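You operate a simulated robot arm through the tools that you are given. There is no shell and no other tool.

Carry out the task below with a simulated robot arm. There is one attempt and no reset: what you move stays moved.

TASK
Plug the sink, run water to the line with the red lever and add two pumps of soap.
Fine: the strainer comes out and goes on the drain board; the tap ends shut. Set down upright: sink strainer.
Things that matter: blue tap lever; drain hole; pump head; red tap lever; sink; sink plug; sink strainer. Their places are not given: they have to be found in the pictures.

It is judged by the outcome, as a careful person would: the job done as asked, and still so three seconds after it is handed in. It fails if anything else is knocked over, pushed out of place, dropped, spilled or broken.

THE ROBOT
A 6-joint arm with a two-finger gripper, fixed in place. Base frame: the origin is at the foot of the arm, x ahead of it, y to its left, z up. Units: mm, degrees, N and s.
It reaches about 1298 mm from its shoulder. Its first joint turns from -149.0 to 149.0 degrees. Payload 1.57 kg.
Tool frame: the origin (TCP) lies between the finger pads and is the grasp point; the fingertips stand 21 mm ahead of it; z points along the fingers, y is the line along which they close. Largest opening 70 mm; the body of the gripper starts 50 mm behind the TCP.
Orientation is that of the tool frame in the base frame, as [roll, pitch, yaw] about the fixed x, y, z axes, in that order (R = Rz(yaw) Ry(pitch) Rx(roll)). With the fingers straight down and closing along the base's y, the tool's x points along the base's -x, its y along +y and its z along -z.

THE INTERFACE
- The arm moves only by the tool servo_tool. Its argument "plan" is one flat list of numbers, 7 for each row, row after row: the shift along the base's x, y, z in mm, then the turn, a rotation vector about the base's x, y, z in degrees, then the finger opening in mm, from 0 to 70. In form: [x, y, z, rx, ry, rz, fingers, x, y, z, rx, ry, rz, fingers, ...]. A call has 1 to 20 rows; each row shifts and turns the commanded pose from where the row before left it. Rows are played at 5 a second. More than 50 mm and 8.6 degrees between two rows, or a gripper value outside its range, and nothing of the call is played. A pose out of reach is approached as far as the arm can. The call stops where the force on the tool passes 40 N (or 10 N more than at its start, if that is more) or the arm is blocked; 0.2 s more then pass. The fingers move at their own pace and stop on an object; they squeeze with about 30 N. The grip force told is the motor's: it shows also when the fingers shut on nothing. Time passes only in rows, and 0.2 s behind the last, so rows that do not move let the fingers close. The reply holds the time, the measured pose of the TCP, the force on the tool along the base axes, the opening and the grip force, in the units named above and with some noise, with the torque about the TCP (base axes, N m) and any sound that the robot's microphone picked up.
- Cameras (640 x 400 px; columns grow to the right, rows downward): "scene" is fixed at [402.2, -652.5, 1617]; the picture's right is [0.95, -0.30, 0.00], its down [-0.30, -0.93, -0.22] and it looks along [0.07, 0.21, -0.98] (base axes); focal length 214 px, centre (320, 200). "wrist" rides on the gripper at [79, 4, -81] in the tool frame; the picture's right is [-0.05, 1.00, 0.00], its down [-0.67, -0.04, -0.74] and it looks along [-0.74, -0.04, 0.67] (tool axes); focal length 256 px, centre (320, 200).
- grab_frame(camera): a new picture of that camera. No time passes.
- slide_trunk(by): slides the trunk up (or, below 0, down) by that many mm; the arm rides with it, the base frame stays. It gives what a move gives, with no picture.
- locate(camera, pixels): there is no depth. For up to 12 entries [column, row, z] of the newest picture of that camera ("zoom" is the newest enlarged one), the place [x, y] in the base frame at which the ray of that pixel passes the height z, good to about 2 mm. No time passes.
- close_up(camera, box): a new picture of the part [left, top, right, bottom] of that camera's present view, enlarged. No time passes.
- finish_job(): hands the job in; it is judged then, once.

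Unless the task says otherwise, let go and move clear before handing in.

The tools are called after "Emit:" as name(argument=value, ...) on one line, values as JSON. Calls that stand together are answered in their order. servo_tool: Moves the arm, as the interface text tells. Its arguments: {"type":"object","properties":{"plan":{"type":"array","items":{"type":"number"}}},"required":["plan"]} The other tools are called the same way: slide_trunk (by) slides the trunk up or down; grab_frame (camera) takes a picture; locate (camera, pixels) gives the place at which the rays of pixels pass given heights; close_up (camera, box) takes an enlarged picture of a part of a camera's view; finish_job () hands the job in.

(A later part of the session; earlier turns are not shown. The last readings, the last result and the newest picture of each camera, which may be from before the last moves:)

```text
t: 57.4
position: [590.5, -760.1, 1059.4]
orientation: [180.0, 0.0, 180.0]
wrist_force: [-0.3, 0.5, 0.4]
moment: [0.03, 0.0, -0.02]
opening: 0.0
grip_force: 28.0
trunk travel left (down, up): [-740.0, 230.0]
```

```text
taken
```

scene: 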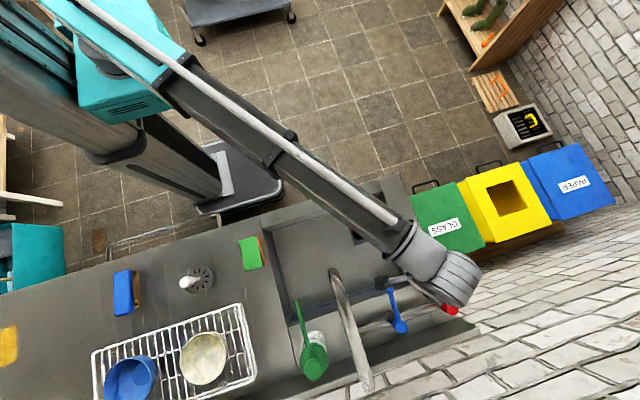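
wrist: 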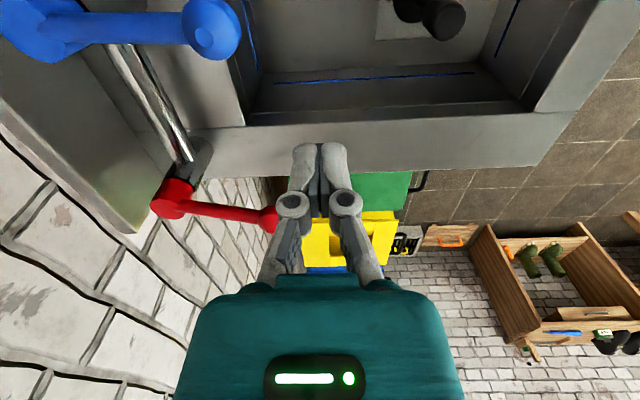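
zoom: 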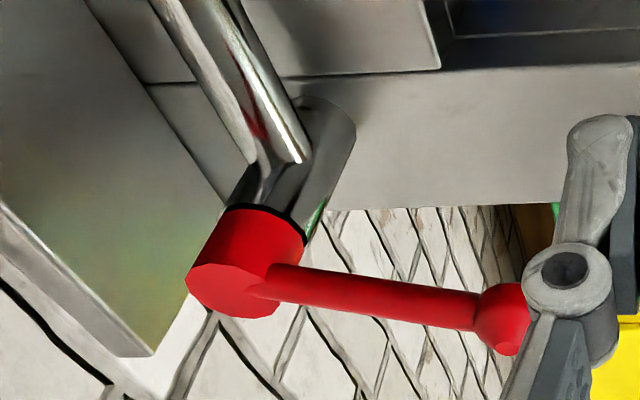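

The green was just a reflection, so there is no marking; the lever turns about a vertical axis. I'll turn the tool -90° about z so the fingers can straddle the lever like a fork, opening to 45 mm.

Emit:
servo_tool(plan=[0, 0, 0, 0, 0, -8.2, 20, 0, 0, 0, 0, 0, -8.2, 45, 0, 0, 0, 0, 0, -8.2, 45, 0, 0, 0, 0, 0, -8.2, 45, 0, 0, 0, 0, 0, -8.2, 45, 0, 0, 0, 0, 0, -8.2, 45, 0, 0, 0, 0, 0, -8.2, 45, 0, 0, 0, 0, 0, -8.2, 45, 0, 0, 0, 0, 0, -8.2, 45, 0, 0, 0, 0, 0, -8.2, 45, 0, 0, 0, 0, 0, -8, 45])

Emit:
grab_frame(camera="wrist")

Emit:
grab_frame(camera="scene")

```text
t: 59.8
position: [589.9, -759.5, 1057.8]
orientation: [-180.0, 0.0, 89.9]
wrist_force: [-0.4, 0.7, -0.6]
moment: [-0.02, 0.01, 0.03]
opening: 45.1
grip_force: 0.1
trunk travel left (down, up): [-740.0, 230.0]
```

```text
taken
```

wrist: 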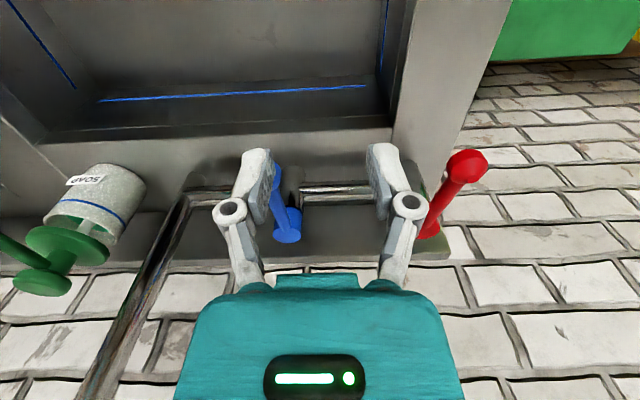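

```text
taken
```

scene: 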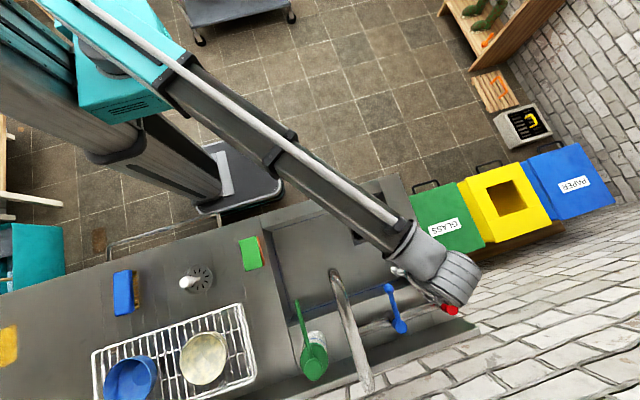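

Now the wrist camera faces the wall; the red knob is at (467,163) with its lever down to about (432,230). I'll locate it precisely.

Emit:
locate(camera="wrist", pixels=[[467, 163, 985], [467, 163, 992], [467, 163, 1000], [450, 195, 980], [450, 195, 985], [432, 228, 950], [432, 228, 960], [432, 228, 970], [288, 232, 960], [277, 170, 990]])

Emit:
close_up(camera="wrist", box=[360, 120, 520, 260])

```text
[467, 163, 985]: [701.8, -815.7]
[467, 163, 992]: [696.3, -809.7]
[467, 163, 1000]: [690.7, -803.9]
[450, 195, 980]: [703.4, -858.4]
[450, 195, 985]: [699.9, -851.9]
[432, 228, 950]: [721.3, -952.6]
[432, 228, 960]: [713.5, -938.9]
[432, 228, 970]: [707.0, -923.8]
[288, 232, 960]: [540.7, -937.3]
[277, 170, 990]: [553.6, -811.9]
```

```text
2.86 times, centred on (440, 190) of wrist
```

zoom: 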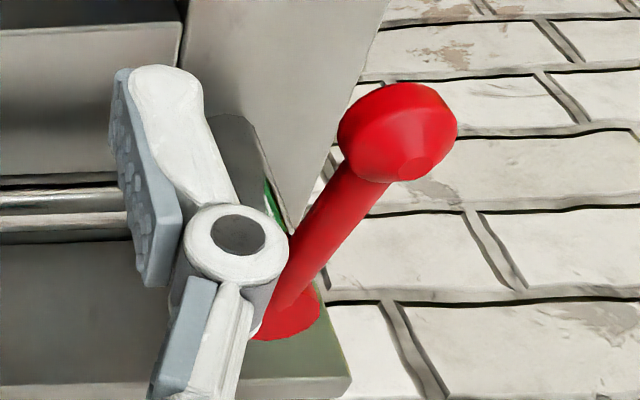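

Knob ≈(700,-813,988), pivot ≈(706,-924,968). I'll move above the lever rod at (702,-845).

Emit:
servo_tool(plan=[28, -21, 0, 0, 0, 0, 45, 28, -21, 0, 0, 0, 0, 45, 28, -21, 0, 0, 0, 0, 45, 28, -22, 0, 0, 0, 0, 45])

Emit:
grab_frame(camera="wrist")

Emit:
grab_frame(camera="scene")

```text
t: 60.8
position: [702.6, -845.5, 1056.7]
orientation: [-180.0, 0.0, 90.0]
wrist_force: [0.1, -0.2, 0.6]
moment: [-0.02, 0.01, 0.01]
opening: 44.8
grip_force: 0.0
trunk travel left (down, up): [-740.0, 230.0]
```

```text
taken
```

wrist: 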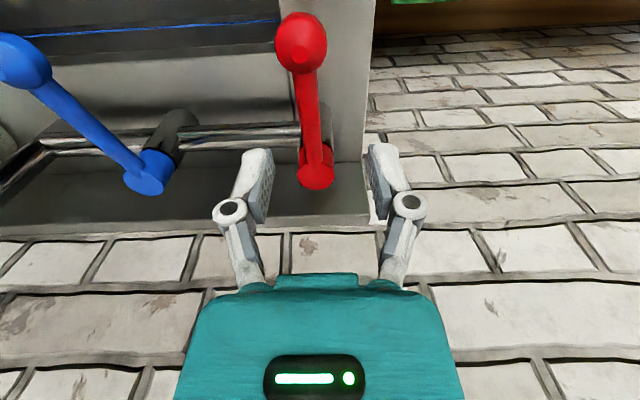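

```text
taken
```

scene: 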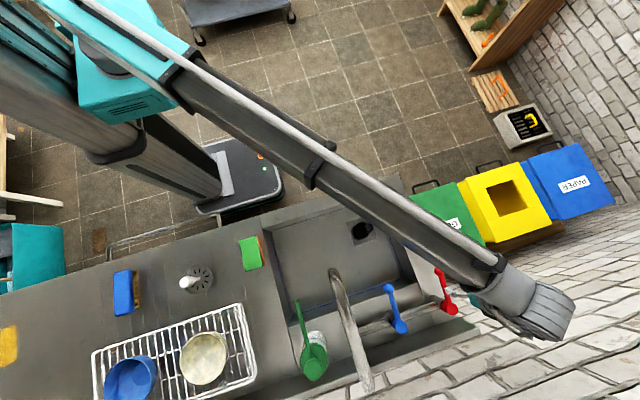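

The lever shows at columns 302–316, slightly left of the tool centre. I'll check the rod's exact x at this y.

Emit:
locate(camera="wrist", pixels=[[302, 45, 988], [302, 45, 995], [307, 85, 983], [309, 100, 980], [312, 120, 975], [316, 176, 968], [316, 176, 960]])

```text
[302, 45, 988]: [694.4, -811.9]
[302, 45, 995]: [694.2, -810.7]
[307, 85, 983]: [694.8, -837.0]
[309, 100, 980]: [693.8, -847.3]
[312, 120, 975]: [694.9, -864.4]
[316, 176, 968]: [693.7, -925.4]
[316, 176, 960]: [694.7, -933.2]
```

The lever lies along x≈694.5 from pivot y≈-926 to knob y≈-812. I'll shift -8 mm in x and lower the fork around the rod.

Emit:
servo_tool(plan=[-8, 0, 0, 0, 0, 0, 45])

Emit:
slide_trunk(by=-45)

Emit:
grab_frame(camera="wrist")

```text
t: 61.2
position: [693.5, -845.6, 1058.7]
orientation: [-180.0, 0.0, 89.9]
wrist_force: [-0.5, 0.5, 0.6]
moment: [0.0, 0.02, -0.04]
opening: 44.9
grip_force: 0.0
trunk travel left (down, up): [-740.0, 230.0]
```

```text
t: 62.1
position: [691.9, -846.8, 1013.5]
orientation: [-180.0, 0.0, 90.0]
wrist_force: [-0.1, 0.1, 0.2]
moment: [0.01, 0.03, 0.0]
opening: 45.1
grip_force: 0.1
trunk travel left (down, up): [-695.0, 275.0]
```

```text
taken
```

wrist: 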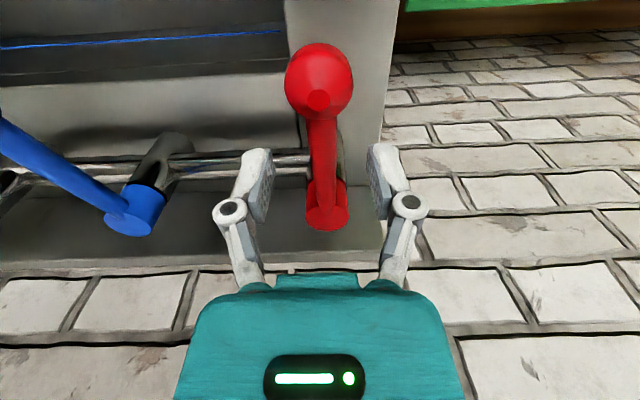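

The lever is centred between the fingers. Lowering another 24 mm so the fork spans the rod.

Emit:
slide_trunk(by=-24)

Emit:
grab_frame(camera="wrist")

Emit:
grab_frame(camera="scene")

Emit:
close_up(camera="scene", box=[260, 180, 420, 280])

```text
t: 62.8
position: [693.5, -845.3, 988.5]
orientation: [-180.0, 0.0, 90.0]
wrist_force: [0.1, 0.5, -0.8]
moment: [0.0, 0.01, 0.01]
opening: 44.9
grip_force: 0.0
trunk travel left (down, up): [-671.0, 299.0]
```

```text
taken
```

wrist: 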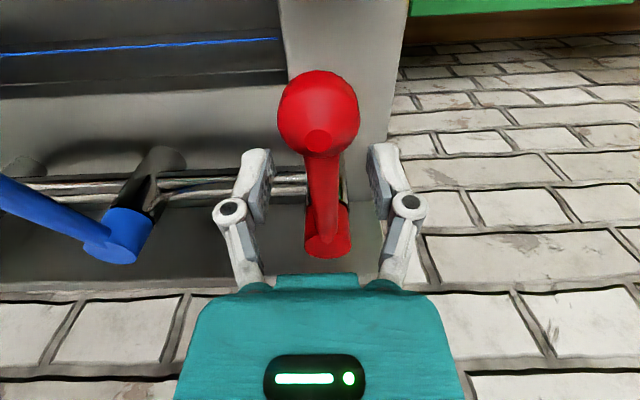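

```text
taken
```

scene: 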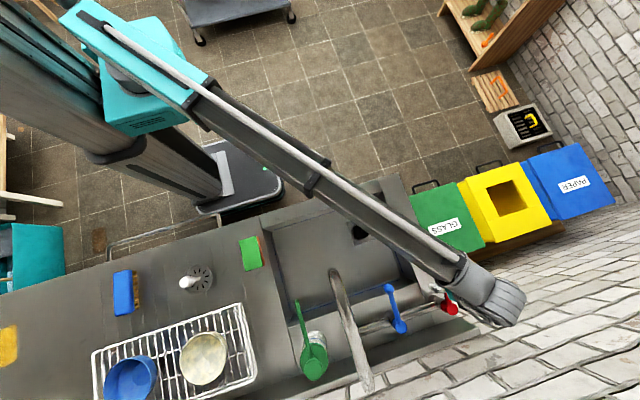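

```text
4.00 times, centred on (340, 230) of scene
```

zoom: 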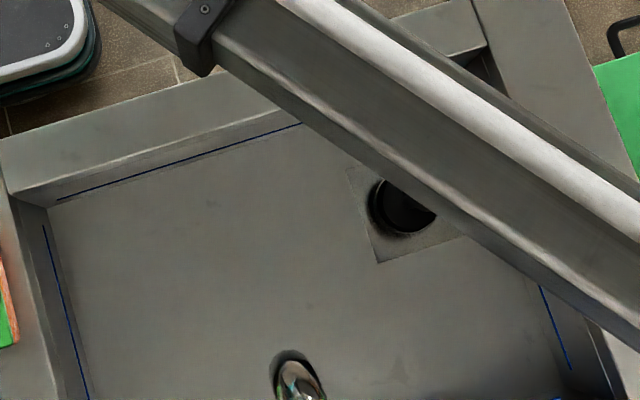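

The fork spans the rod, and the scene view still shows the sink's left and front lines. I'll narrow the fingers to 26 mm and nudge +x about 10 mm to test which way the lever turns.

Emit:
servo_tool(plan=[0, 0, 0, 0, 0, 0, 26, 0, 0, 0, 0, 0, 0, 26, 4, 0, 0, 0, 0, 0, 26, 4, 0, 0, 0, 0, 0, 26, 4, 0, 0, 0, 0, -3, 26])

Emit:
grab_frame(camera="wrist")

```text
t: 64.0
position: [706.9, -845.2, 988.7]
orientation: [180.0, -0.1, 86.9]
wrist_force: [-1.4, -0.3, -1.1]
moment: [0.01, 0.02, -0.01]
opening: 26.4
grip_force: 0.1
trunk travel left (down, up): [-671.0, 299.0]
```

```text
taken
```

wrist: 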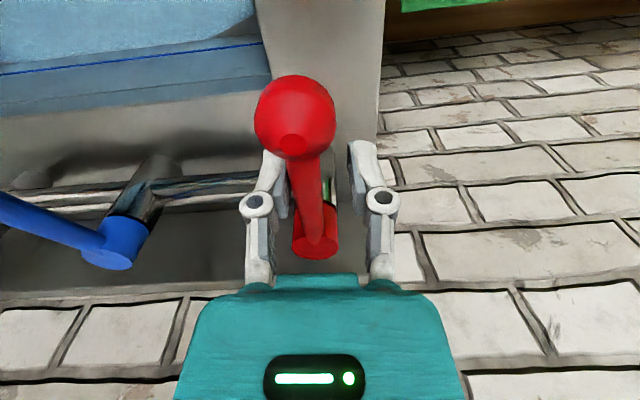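

The lever moved (or is moving) and a blue tint shows at the sink in the wrist view's upper left. I'll check the scene picture immediately (no time passes).

Emit:
grab_frame(camera="scene")

Emit:
close_up(camera="scene", box=[260, 180, 420, 280])

Emit:
close_up(camera="wrist", box=[0, 0, 320, 200])

```text
taken
```

scene: 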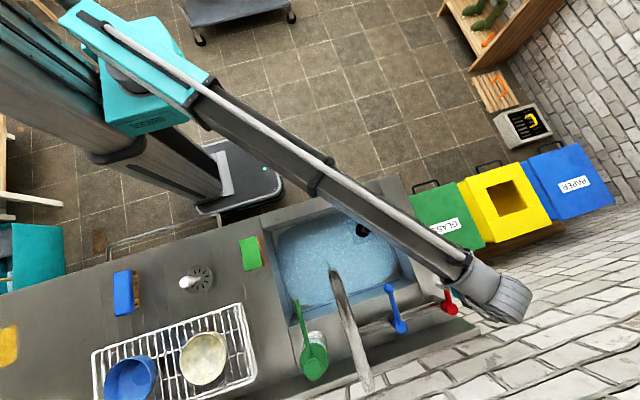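

```text
4.00 times, centred on (340, 230) of scene
```

zoom: 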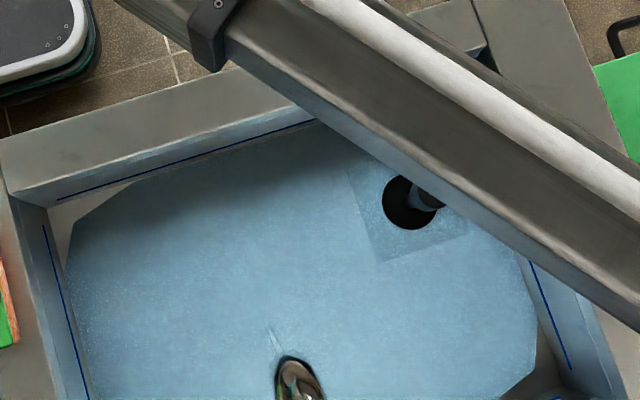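

```text
2.00 times, centred on (160, 100) of wrist
```

zoom: 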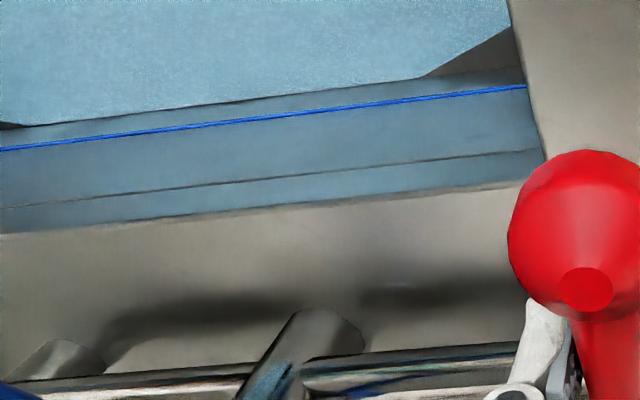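

Water is already flowing and has covered the floor; I need the level before any more time passes. I'll locate the waterline, the blue line, and the rim edge on the back wall at several heights.

Emit:
locate(camera="wrist", pixels=[[150, 103, 882], [150, 87.5, 882], [150, 87.5, 870], [150, 56.5, 840], [150, 56.5, 820], [150, 56.5, 800], [150, 45, 820], [150, 45, 800], [150, 45, 780], [150, 45, 760], [150, 45, 740]])

Emit:
close_up(camera="scene", box=[260, 200, 340, 250])

Emit:
close_up(camera="scene", box=[270, 260, 430, 360])

```text
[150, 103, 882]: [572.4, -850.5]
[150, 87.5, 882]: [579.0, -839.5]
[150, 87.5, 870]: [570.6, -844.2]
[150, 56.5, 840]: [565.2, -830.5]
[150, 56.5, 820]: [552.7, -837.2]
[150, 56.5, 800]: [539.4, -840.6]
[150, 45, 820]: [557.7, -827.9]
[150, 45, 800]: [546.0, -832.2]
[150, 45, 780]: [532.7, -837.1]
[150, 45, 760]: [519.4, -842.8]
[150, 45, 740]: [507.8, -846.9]
```

```text
8.00 times, centred on (300, 225) of scene
```

zoom: 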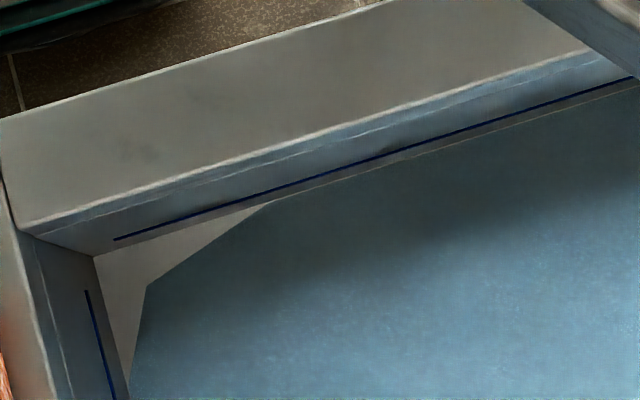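

```text
4.00 times, centred on (350, 310) of scene
```

zoom: 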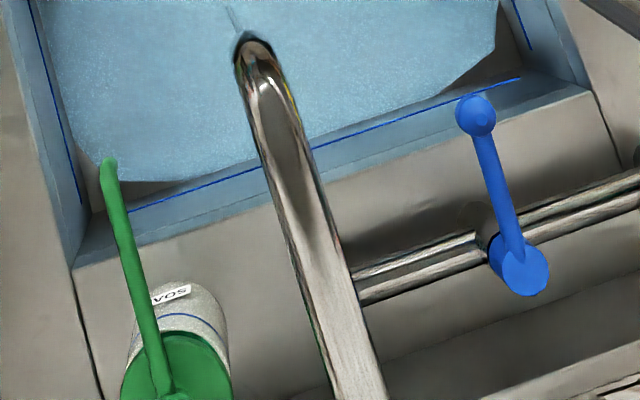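

The waterline is at the floor (z≈735) and the blue line at z≈770, so about 35 mm must rise. I'll let one second pass with the tool still and check the rate.

Emit:
servo_tool(plan=[0, 0, 0, 0, 0, 0, 26, 0, 0, 0, 0, 0, 0, 26, 0, 0, 0, 0, 0, 0, 26, 0, 0, 0, 0, 0, 0, 26])

Emit:
grab_frame(camera="scene")

Emit:
close_up(camera="scene", box=[260, 200, 340, 250])

Emit:
close_up(camera="wrist", box=[0, 0, 320, 200])

```text
t: 65.0
position: [705.6, -845.2, 988.6]
orientation: [180.0, 0.0, 87.0]
wrist_force: [0.1, 0.2, 0.6]
moment: [0.01, 0.03, -0.01]
opening: 25.9
grip_force: 0.0
trunk travel left (down, up): [-671.0, 299.0]
```

```text
taken
```

scene: 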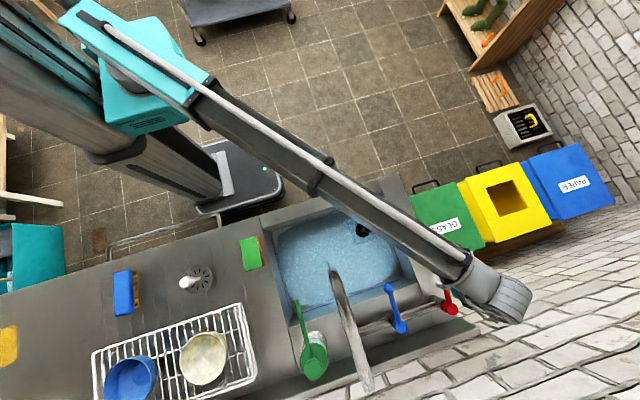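

```text
8.00 times, centred on (300, 225) of scene
```

zoom: 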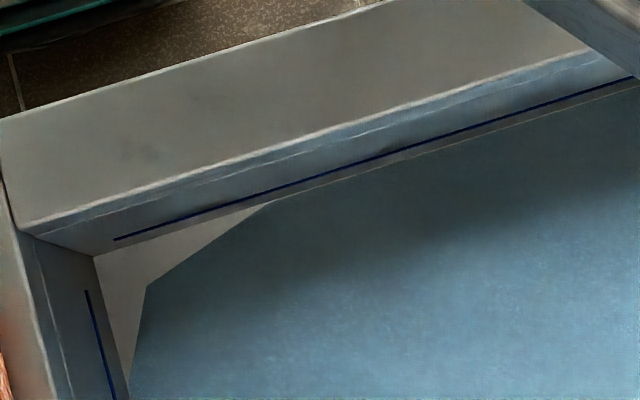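

```text
2.00 times, centred on (160, 100) of wrist
```

zoom: 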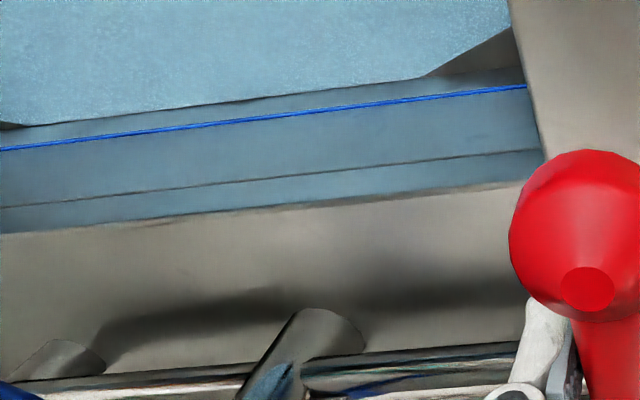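

No visible change in one second. I'll zoom at the spout to see whether water is flowing.

Emit:
close_up(camera="scene", box=[300, 235, 380, 285])

Emit:
close_up(camera="scene", box=[340, 210, 420, 260])

Emit:
close_up(camera="scene", box=[400, 250, 480, 330])

```text
8.00 times, centred on (340, 260) of scene
```

zoom: 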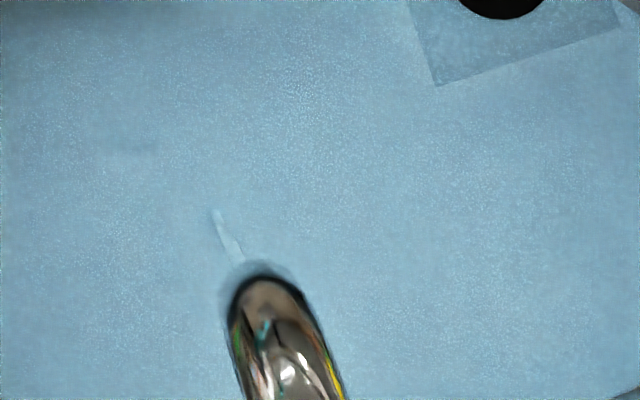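

```text
8.00 times, centred on (380, 235) of scene
```

zoom: 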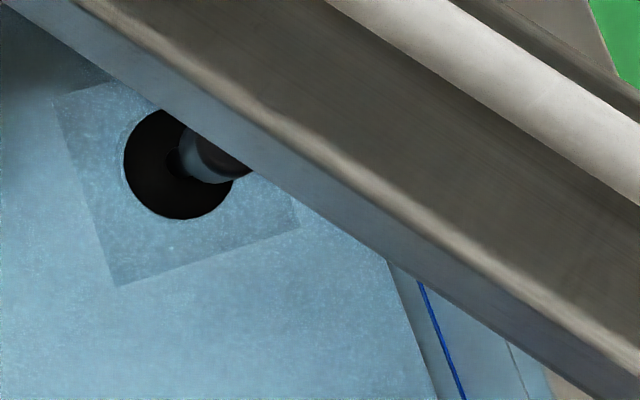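

```text
5.00 times, centred on (440, 290) of scene
```

zoom: 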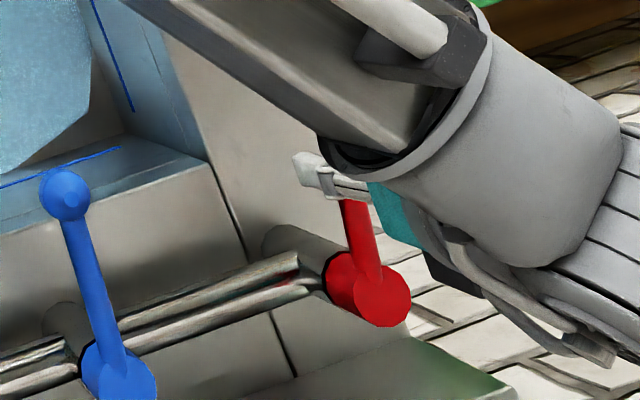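

A thin stream runs from the spout, so the tap is only slightly open. I'll wait 4 s and watch the level.

Emit:
servo_tool(plan=[0, 0, 0, 0, 0, 0, 26, 0, 0, 0, 0, 0, 0, 26, 0, 0, 0, 0, 0, 0, 26, 0, 0, 0, 0, 0, 0, 26, 0, 0, 0, 0, 0, 0, 26, 0, 0, 0, 0, 0, 0, 26, 0, 0, 0, 0, 0, 0, 26, 0, 0, 0, 0, 0, 0, 26, 0, 0, 0, 0, 0, 0, 26, 0, 0, 0, 0, 0, 0, 26, 0, 0, 0, 0, 0, 0, 26, 0, 0, 0, 0, 0, 0, 26, 0, 0, 0, 0, 0, 0, 26, 0, 0, 0, 0, 0, 0, 26, 0, 0, 0, 0, 0, 0, 26, 0, 0, 0, 0, 0, 0, 26, 0, 0, 0, 0, 0, 0, 26, 0, 0, 0, 0, 0, 0, 26, 0, 0, 0, 0, 0, 0, 26])

Emit:
grab_frame(camera="scene")

Emit:
close_up(camera="scene", box=[260, 200, 340, 250])

Emit:
close_up(camera="wrist", box=[0, 0, 320, 200])

```text
t: 69.0
position: [704.6, -845.2, 990.0]
orientation: [180.0, -0.1, 87.0]
wrist_force: [-0.1, 0.1, -0.3]
moment: [0.0, 0.0, 0.01]
opening: 26.1
grip_force: 0.1
trunk travel left (down, up): [-671.0, 299.0]
```

```text
taken
```

scene: 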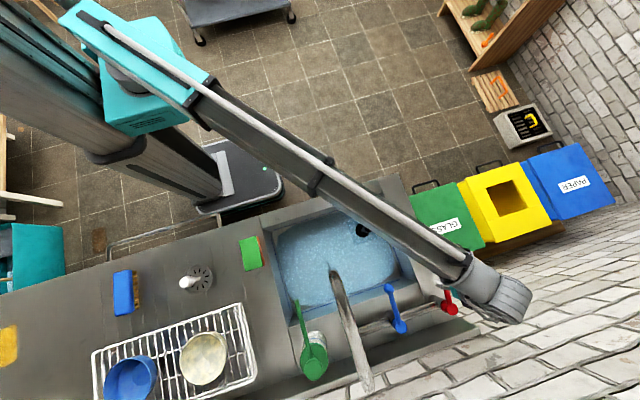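

```text
8.00 times, centred on (300, 225) of scene
```

zoom: 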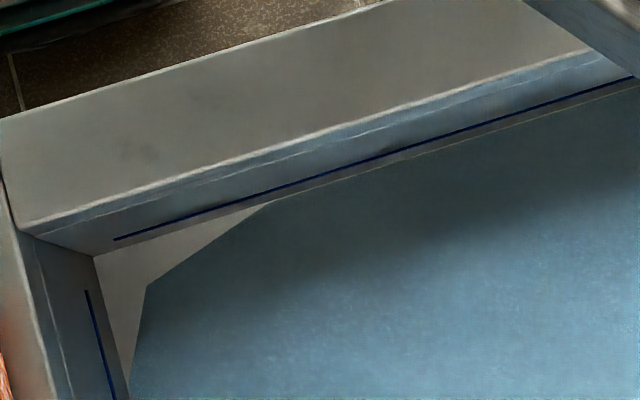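

```text
2.00 times, centred on (160, 100) of wrist
```

zoom: 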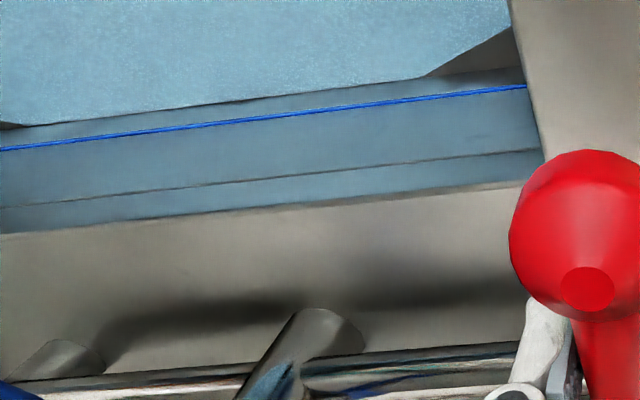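

The level barely changes; the lever is only ~4° open because of fork slack. I'll swing it along its arc to about 28° and check the flow.

Emit:
servo_tool(plan=[6, -1.7, 0, 0, 0, -4, 26, 5.5, -1.4, 0, 0, 0, -4, 26, 5.4, -1.8, 0, 0, 0, -4, 26, 5.2, -2.2, 0, 0, 0, -4, 26, 5, -2.5, 0, 0, 0, -4, 26])

Emit:
grab_frame(camera="scene")

Emit:
close_up(camera="scene", box=[260, 200, 380, 275])

Emit:
grab_frame(camera="wrist")

```text
t: 70.2
position: [732.9, -855.0, 989.1]
orientation: [-180.0, 0.0, 67.0]
wrist_force: [-0.5, 0.4, -0.5]
moment: [0.0, 0.0, 0.01]
opening: 26.1
grip_force: 0.2
trunk travel left (down, up): [-671.0, 299.0]
```

```text
taken
```

scene: 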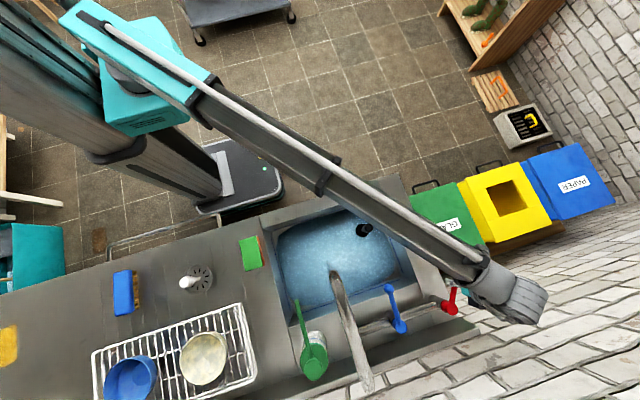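

```text
5.33 times, centred on (320, 238) of scene
```

zoom: 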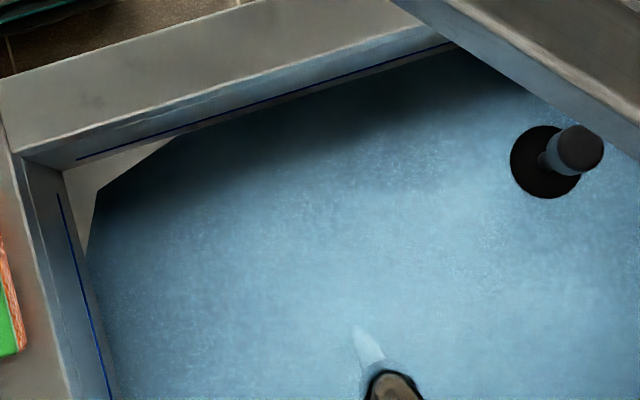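

```text
taken
```

wrist: 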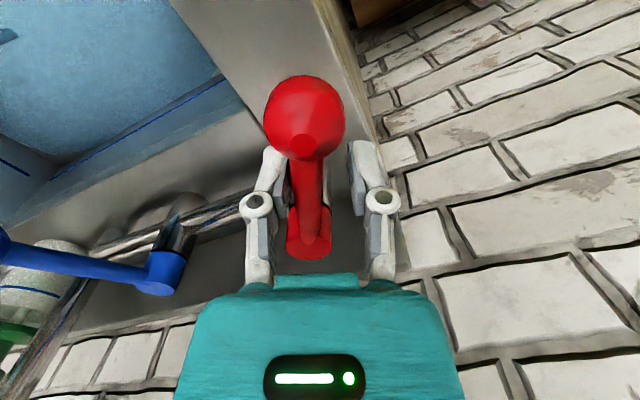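

The stream is clearly stronger now (zoom (365,345)). I'll let 2 s pass and check the level against the line.

Emit:
servo_tool(plan=[0, 0, 0, 0, 0, 0, 26, 0, 0, 0, 0, 0, 0, 26, 0, 0, 0, 0, 0, 0, 26, 0, 0, 0, 0, 0, 0, 26, 0, 0, 0, 0, 0, 0, 26, 0, 0, 0, 0, 0, 0, 26, 0, 0, 0, 0, 0, 0, 26, 0, 0, 0, 0, 0, 0, 26, 0, 0, 0, 0, 0, 0, 26])

Emit:
close_up(camera="scene", box=[260, 200, 340, 250])

Emit:
close_up(camera="scene", box=[340, 200, 420, 250])

Emit:
grab_frame(camera="wrist")

```text
t: 72.2
position: [733.3, -856.0, 989.4]
orientation: [-179.9, 0.0, 67.1]
wrist_force: [0.3, 0.3, -0.1]
moment: [-0.02, 0.01, 0.01]
opening: 26.0
grip_force: 0.1
trunk travel left (down, up): [-671.0, 299.0]
```

```text
8.00 times, centred on (300, 225) of scene
```

zoom: 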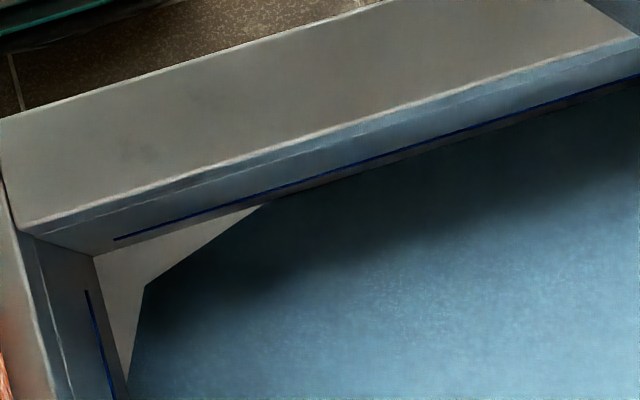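

```text
8.00 times, centred on (380, 225) of scene
```

zoom: 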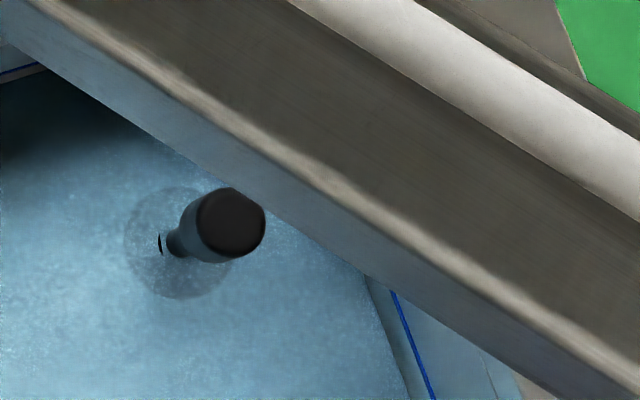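

```text
taken
```

wrist: 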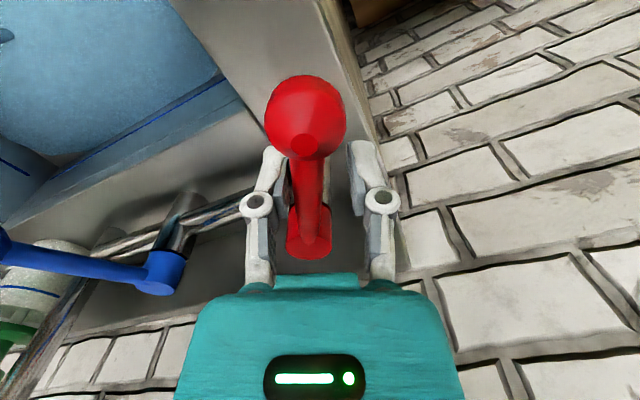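

The plug disc is now almost submerged, so the level is rising and the plug holds. I'll zoom into the wrist view to compare waterline and blue line on the back wall.

Emit:
close_up(camera="wrist", box=[0, 0, 256, 200])

```text
2.00 times, centred on (128, 100) of wrist
```

zoom: 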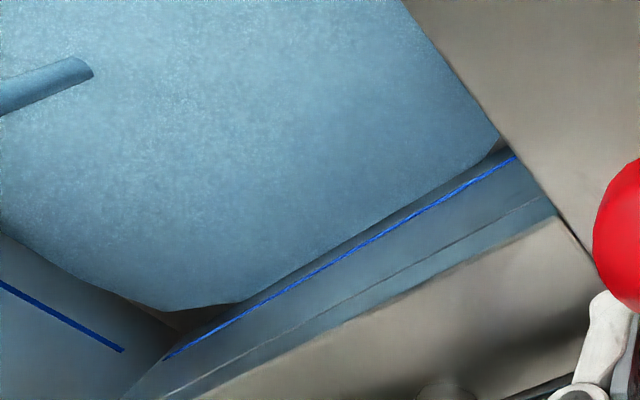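

I'll convert the waterline and line pixels to heights on the back wall (y≈-848).

Emit:
locate(camera="wrist", pixels=[[118, 139.3, 790], [118, 139.3, 770], [118, 139.3, 750], [118, 132.5, 790], [118, 132.5, 770], [118, 132.5, 750], [118, 132.5, 735], [168, 111, 770], [168, 104, 770], [168, 104, 750], [168, 104, 735]])

Emit:
close_up(camera="wrist", box=[80, 60, 240, 170])

```text
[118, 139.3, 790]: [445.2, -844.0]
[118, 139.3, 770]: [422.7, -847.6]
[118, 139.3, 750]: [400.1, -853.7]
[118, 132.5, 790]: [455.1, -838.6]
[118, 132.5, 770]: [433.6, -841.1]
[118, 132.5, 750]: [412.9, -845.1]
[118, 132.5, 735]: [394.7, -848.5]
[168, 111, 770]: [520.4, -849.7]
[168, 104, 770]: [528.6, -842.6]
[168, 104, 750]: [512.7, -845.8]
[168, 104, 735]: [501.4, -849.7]
```

```text
3.64 times, centred on (160, 115) of wrist
```

zoom: 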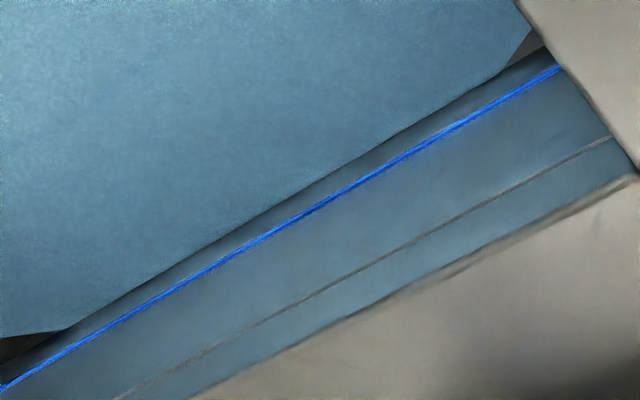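

The waterline reads ≈736–740 vs the line at ≈770. I'll wait 4 s at this opening to measure the rate.

Emit:
servo_tool(plan=[0, 0, 0, 0, 0, 0, 26, 0, 0, 0, 0, 0, 0, 26, 0, 0, 0, 0, 0, 0, 26, 0, 0, 0, 0, 0, 0, 26, 0, 0, 0, 0, 0, 0, 26, 0, 0, 0, 0, 0, 0, 26, 0, 0, 0, 0, 0, 0, 26, 0, 0, 0, 0, 0, 0, 26, 0, 0, 0, 0, 0, 0, 26, 0, 0, 0, 0, 0, 0, 26, 0, 0, 0, 0, 0, 0, 26, 0, 0, 0, 0, 0, 0, 26, 0, 0, 0, 0, 0, 0, 26, 0, 0, 0, 0, 0, 0, 26, 0, 0, 0, 0, 0, 0, 26, 0, 0, 0, 0, 0, 0, 26, 0, 0, 0, 0, 0, 0, 26, 0, 0, 0, 0, 0, 0, 26, 0, 0, 0, 0, 0, 0, 26])

Emit:
close_up(camera="wrist", box=[80, 60, 240, 170])

Emit:
close_up(camera="scene", box=[260, 200, 340, 250])

Emit:
close_up(camera="scene", box=[260, 200, 420, 300])

```text
t: 76.2
position: [732.8, -854.9, 989.4]
orientation: [180.0, 0.1, 67.0]
wrist_force: [0.0, 0.0, 0.3]
moment: [0.02, -0.01, 0.0]
opening: 26.0
grip_force: 0.0
trunk travel left (down, up): [-671.0, 299.0]
```

```text
3.64 times, centred on (160, 115) of wrist
```

zoom: 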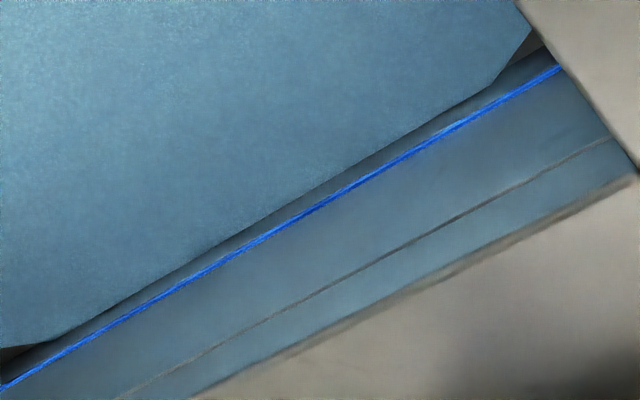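

```text
8.00 times, centred on (300, 225) of scene
```

zoom: 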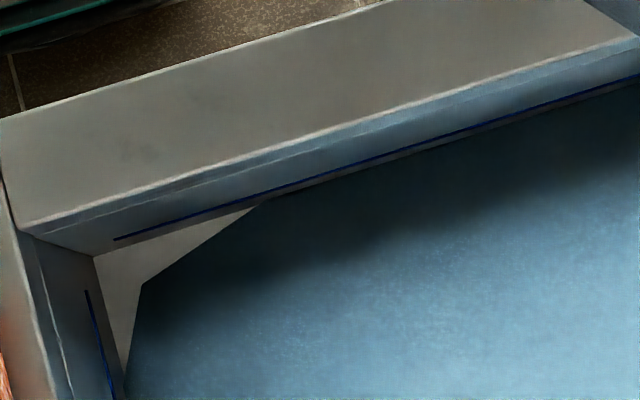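

```text
4.00 times, centred on (340, 250) of scene
```

zoom: 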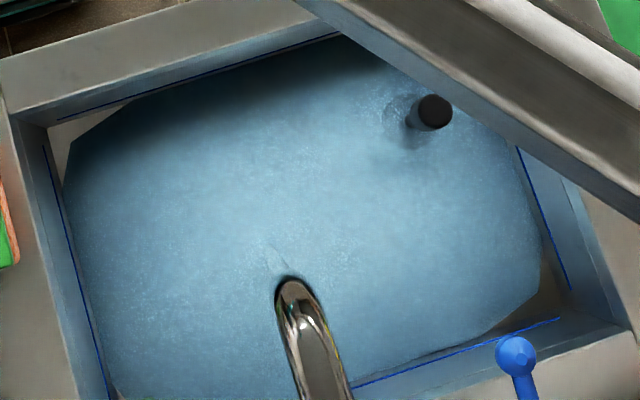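

The gap between waterline and blue line shrank from about 24.6 to 17 zoom px in 4 s (~2.5 mm/s). I'll check the stream strength too.

Emit:
close_up(camera="scene", box=[300, 235, 380, 285])

Emit:
grab_frame(camera="wrist")

```text
8.00 times, centred on (340, 260) of scene
```

zoom: 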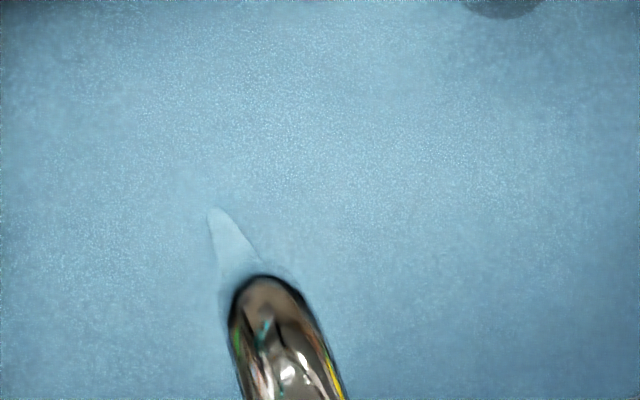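

```text
taken
```

wrist: 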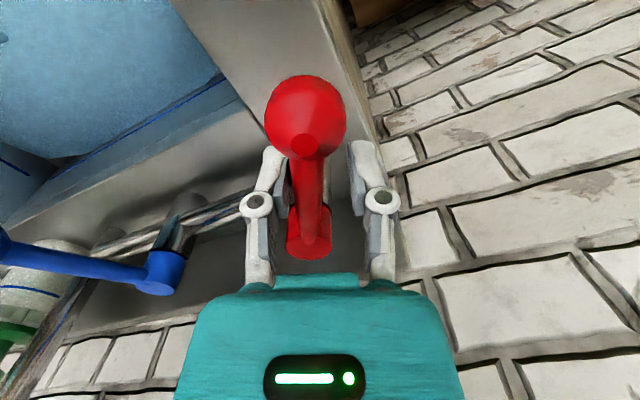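

The stream is steady. I'll wait 3 s more, then measure with a higher zoom.

Emit:
close_up(camera="wrist", box=[120, 80, 200, 130])

Emit:
servo_tool(plan=[0, 0, 0, 0, 0, 0, 26, 0, 0, 0, 0, 0, 0, 26, 0, 0, 0, 0, 0, 0, 26, 0, 0, 0, 0, 0, 0, 26, 0, 0, 0, 0, 0, 0, 26, 0, 0, 0, 0, 0, 0, 26, 0, 0, 0, 0, 0, 0, 26, 0, 0, 0, 0, 0, 0, 26, 0, 0, 0, 0, 0, 0, 26, 0, 0, 0, 0, 0, 0, 26, 0, 0, 0, 0, 0, 0, 26, 0, 0, 0, 0, 0, 0, 26, 0, 0, 0, 0, 0, 0, 26, 0, 0, 0, 0, 0, 0, 26])

Emit:
close_up(camera="wrist", box=[120, 80, 200, 130])

Emit:
close_up(camera="scene", box=[260, 200, 340, 250])

```text
8.00 times, centred on (160, 105) of wrist
```

zoom: 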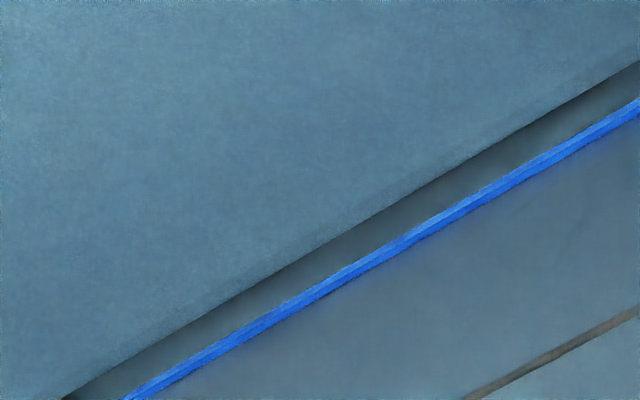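

```text
t: 79.2
position: [733.2, -854.8, 988.7]
orientation: [180.0, 0.0, 67.1]
wrist_force: [-0.1, 0.2, -0.3]
moment: [-0.02, -0.03, 0.02]
opening: 26.2
grip_force: 0.0
trunk travel left (down, up): [-671.0, 299.0]
```

```text
8.00 times, centred on (160, 105) of wrist
```

zoom: 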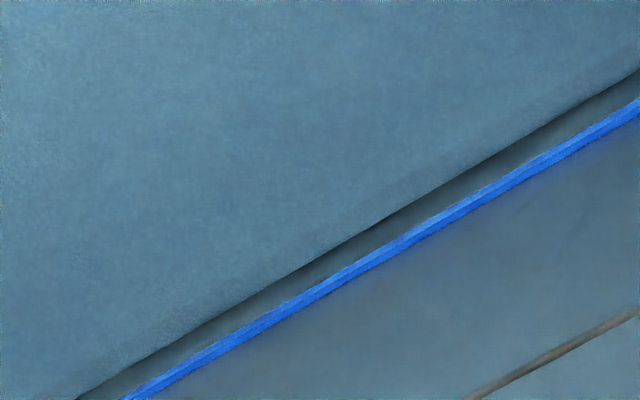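

```text
8.00 times, centred on (300, 225) of scene
```

zoom: 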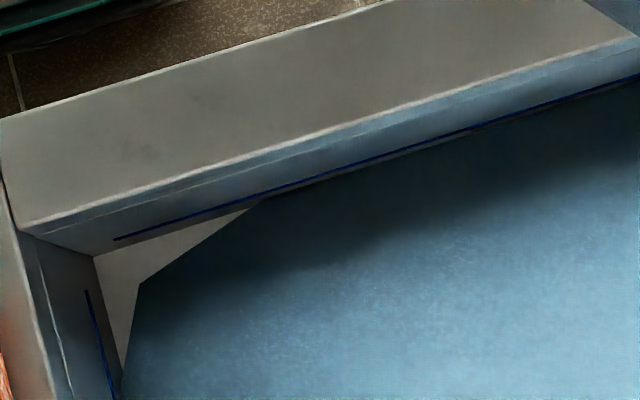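

The gap (8x zoom, at x=640) went from 46 to 34 px in 3 s, about 4 px/s. I'll wait another 4 s and re-measure.

Emit:
servo_tool(plan=[0, 0, 0, 0, 0, 0, 26, 0, 0, 0, 0, 0, 0, 26, 0, 0, 0, 0, 0, 0, 26, 0, 0, 0, 0, 0, 0, 26, 0, 0, 0, 0, 0, 0, 26, 0, 0, 0, 0, 0, 0, 26, 0, 0, 0, 0, 0, 0, 26, 0, 0, 0, 0, 0, 0, 26, 0, 0, 0, 0, 0, 0, 26, 0, 0, 0, 0, 0, 0, 26, 0, 0, 0, 0, 0, 0, 26, 0, 0, 0, 0, 0, 0, 26, 0, 0, 0, 0, 0, 0, 26, 0, 0, 0, 0, 0, 0, 26, 0, 0, 0, 0, 0, 0, 26, 0, 0, 0, 0, 0, 0, 26, 0, 0, 0, 0, 0, 0, 26])

Emit:
close_up(camera="wrist", box=[120, 80, 200, 130])

Emit:
close_up(camera="scene", box=[260, 200, 420, 300])

```text
t: 82.8
position: [733.1, -855.1, 990.0]
orientation: [-180.0, 0.1, 67.0]
wrist_force: [-0.4, -0.6, 0.5]
moment: [-0.03, 0.03, 0.0]
opening: 26.3
grip_force: 0.0
trunk travel left (down, up): [-671.0, 299.0]
```

```text
8.00 times, centred on (160, 105) of wrist
```

zoom: 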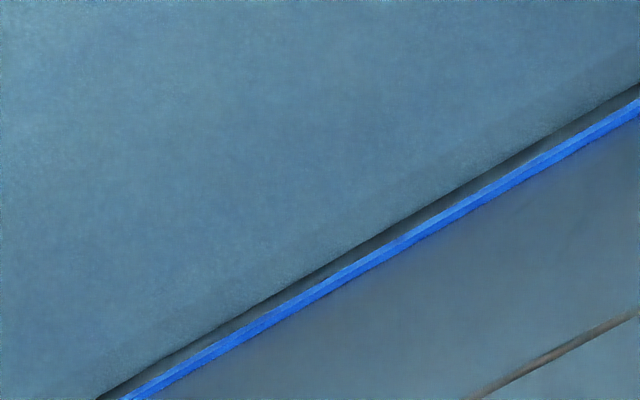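

```text
4.00 times, centred on (340, 250) of scene
```

zoom: 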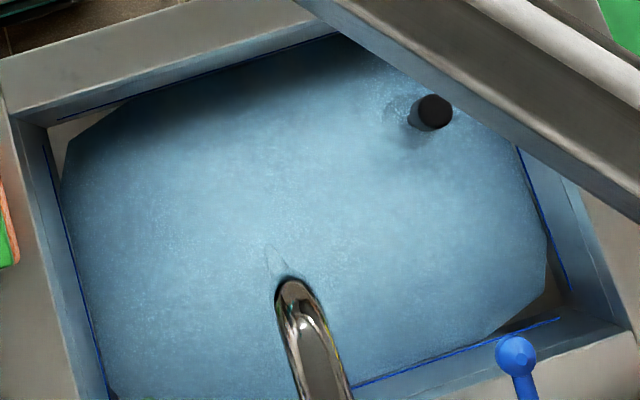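

Gap is now ~24 px to the line's centre on the back wall, but that view is steep. The left wall is seen at a shallower angle in the wrist's lower-left, so I'll zoom there.

Emit:
close_up(camera="wrist", box=[0, 90, 112, 190])

Emit:
grab_frame(camera="wrist")

```text
4.00 times, centred on (56, 140) of wrist
```

zoom: 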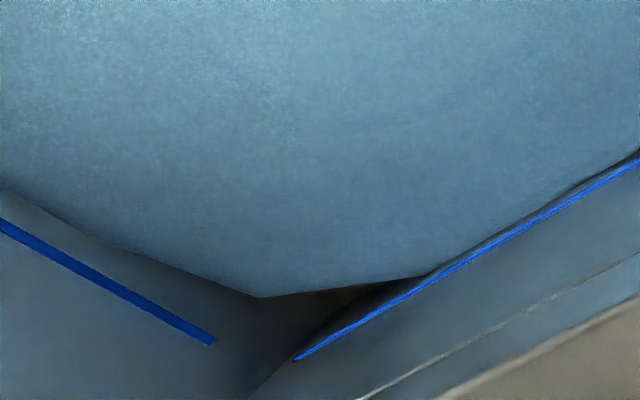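

```text
taken
```

wrist: 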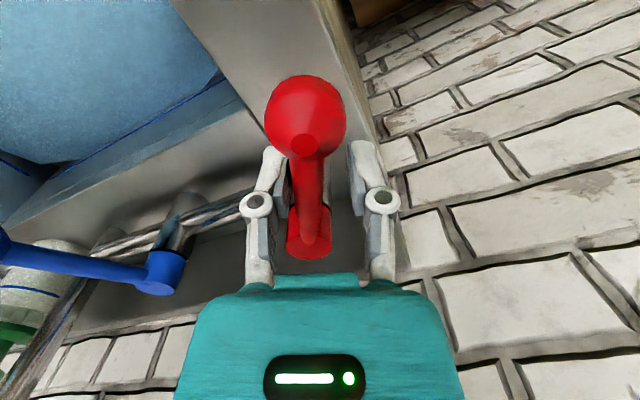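

On the left wall the gap to the line is about 40 px (4x), versus ~110 px at t=72, so roughly 11 mm and 6 s remain. I'll wait 3 s more.

Emit:
servo_tool(plan=[0, 0, 0, 0, 0, 0, 26, 0, 0, 0, 0, 0, 0, 26, 0, 0, 0, 0, 0, 0, 26, 0, 0, 0, 0, 0, 0, 26, 0, 0, 0, 0, 0, 0, 26, 0, 0, 0, 0, 0, 0, 26, 0, 0, 0, 0, 0, 0, 26, 0, 0, 0, 0, 0, 0, 26, 0, 0, 0, 0, 0, 0, 26, 0, 0, 0, 0, 0, 0, 26, 0, 0, 0, 0, 0, 0, 26, 0, 0, 0, 0, 0, 0, 26, 0, 0, 0, 0, 0, 0, 26])

Emit:
close_up(camera="wrist", box=[0, 90, 112, 190])

Emit:
close_up(camera="wrist", box=[120, 80, 200, 130])

```text
t: 85.6
position: [733.1, -855.0, 990.0]
orientation: [179.9, 0.0, 67.1]
wrist_force: [0.5, -0.1, 0.3]
moment: [0.04, -0.03, 0.0]
opening: 26.0
grip_force: 0.1
trunk travel left (down, up): [-671.0, 299.0]
```

```text
4.00 times, centred on (56, 140) of wrist
```

zoom: 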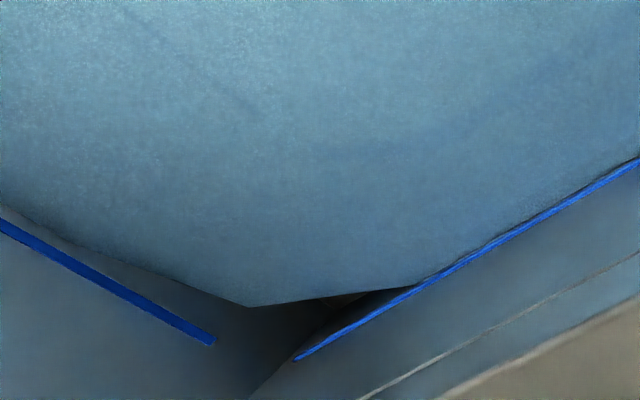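

```text
8.00 times, centred on (160, 105) of wrist
```

zoom: 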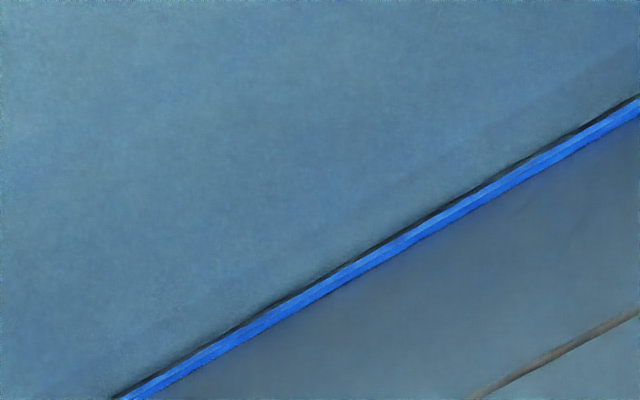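

The waterline now sits just under the line (≈4–5 mm below its centre on the left wall at x=0), rising ~2 mm/s. I'll wait 0.6 s and then swing the lever back to shut in the same call.

Emit:
servo_tool(plan=[0, 0, 0, 0, 0, 0, 26, 0, 0, 0, 0, 0, 0, 26, 0, 0, 0, 0, 0, 0, 26, -5.7, 3, 0, 0, 0, 4.5, 26, -6.5, 2.6, 0, 0, 0, 5, 26, -6.8, 2, 0, 0, 0, 5, 26, -6.9, 1.4, 0, 0, 0, 5, 26, -7, 0.8, 0, 0, 0, 3.5, 26, -5.7, 0.2, 0, 0, 0, 0, 26, -6, -0.2, 0, 0, 0, 0, 26])

Emit:
grab_frame(camera="wrist")

Emit:
close_up(camera="scene", box=[300, 235, 380, 285])

Emit:
grab_frame(camera="scene")

```text
t: 87.8
position: [689.0, -845.5, 988.6]
orientation: [180.0, 0.0, 90.0]
wrist_force: [-0.6, 0.5, 0.4]
moment: [0.0, 0.0, 0.03]
opening: 26.3
grip_force: 0.4
trunk travel left (down, up): [-671.0, 299.0]
```

```text
taken
```

wrist: 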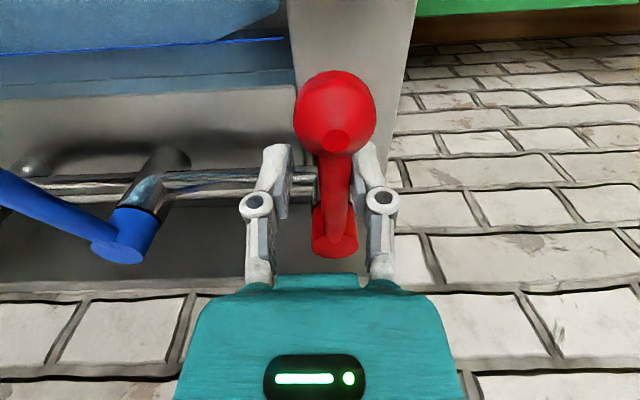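

```text
8.00 times, centred on (340, 260) of scene
```

zoom: 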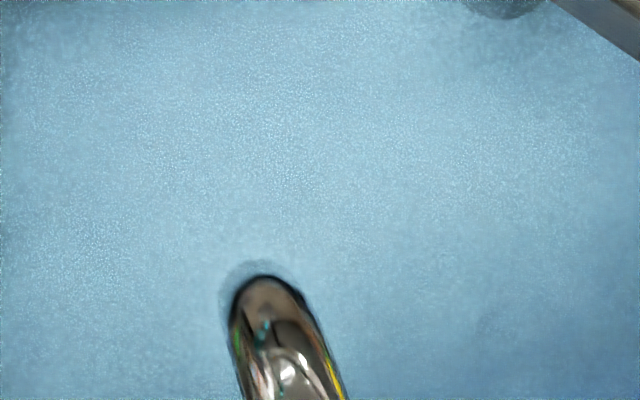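

```text
taken
```

scene: 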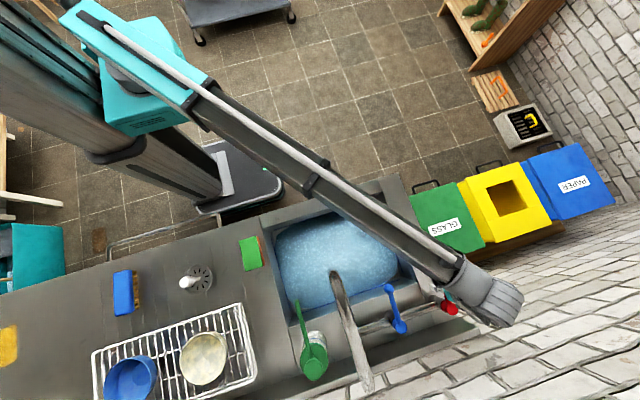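

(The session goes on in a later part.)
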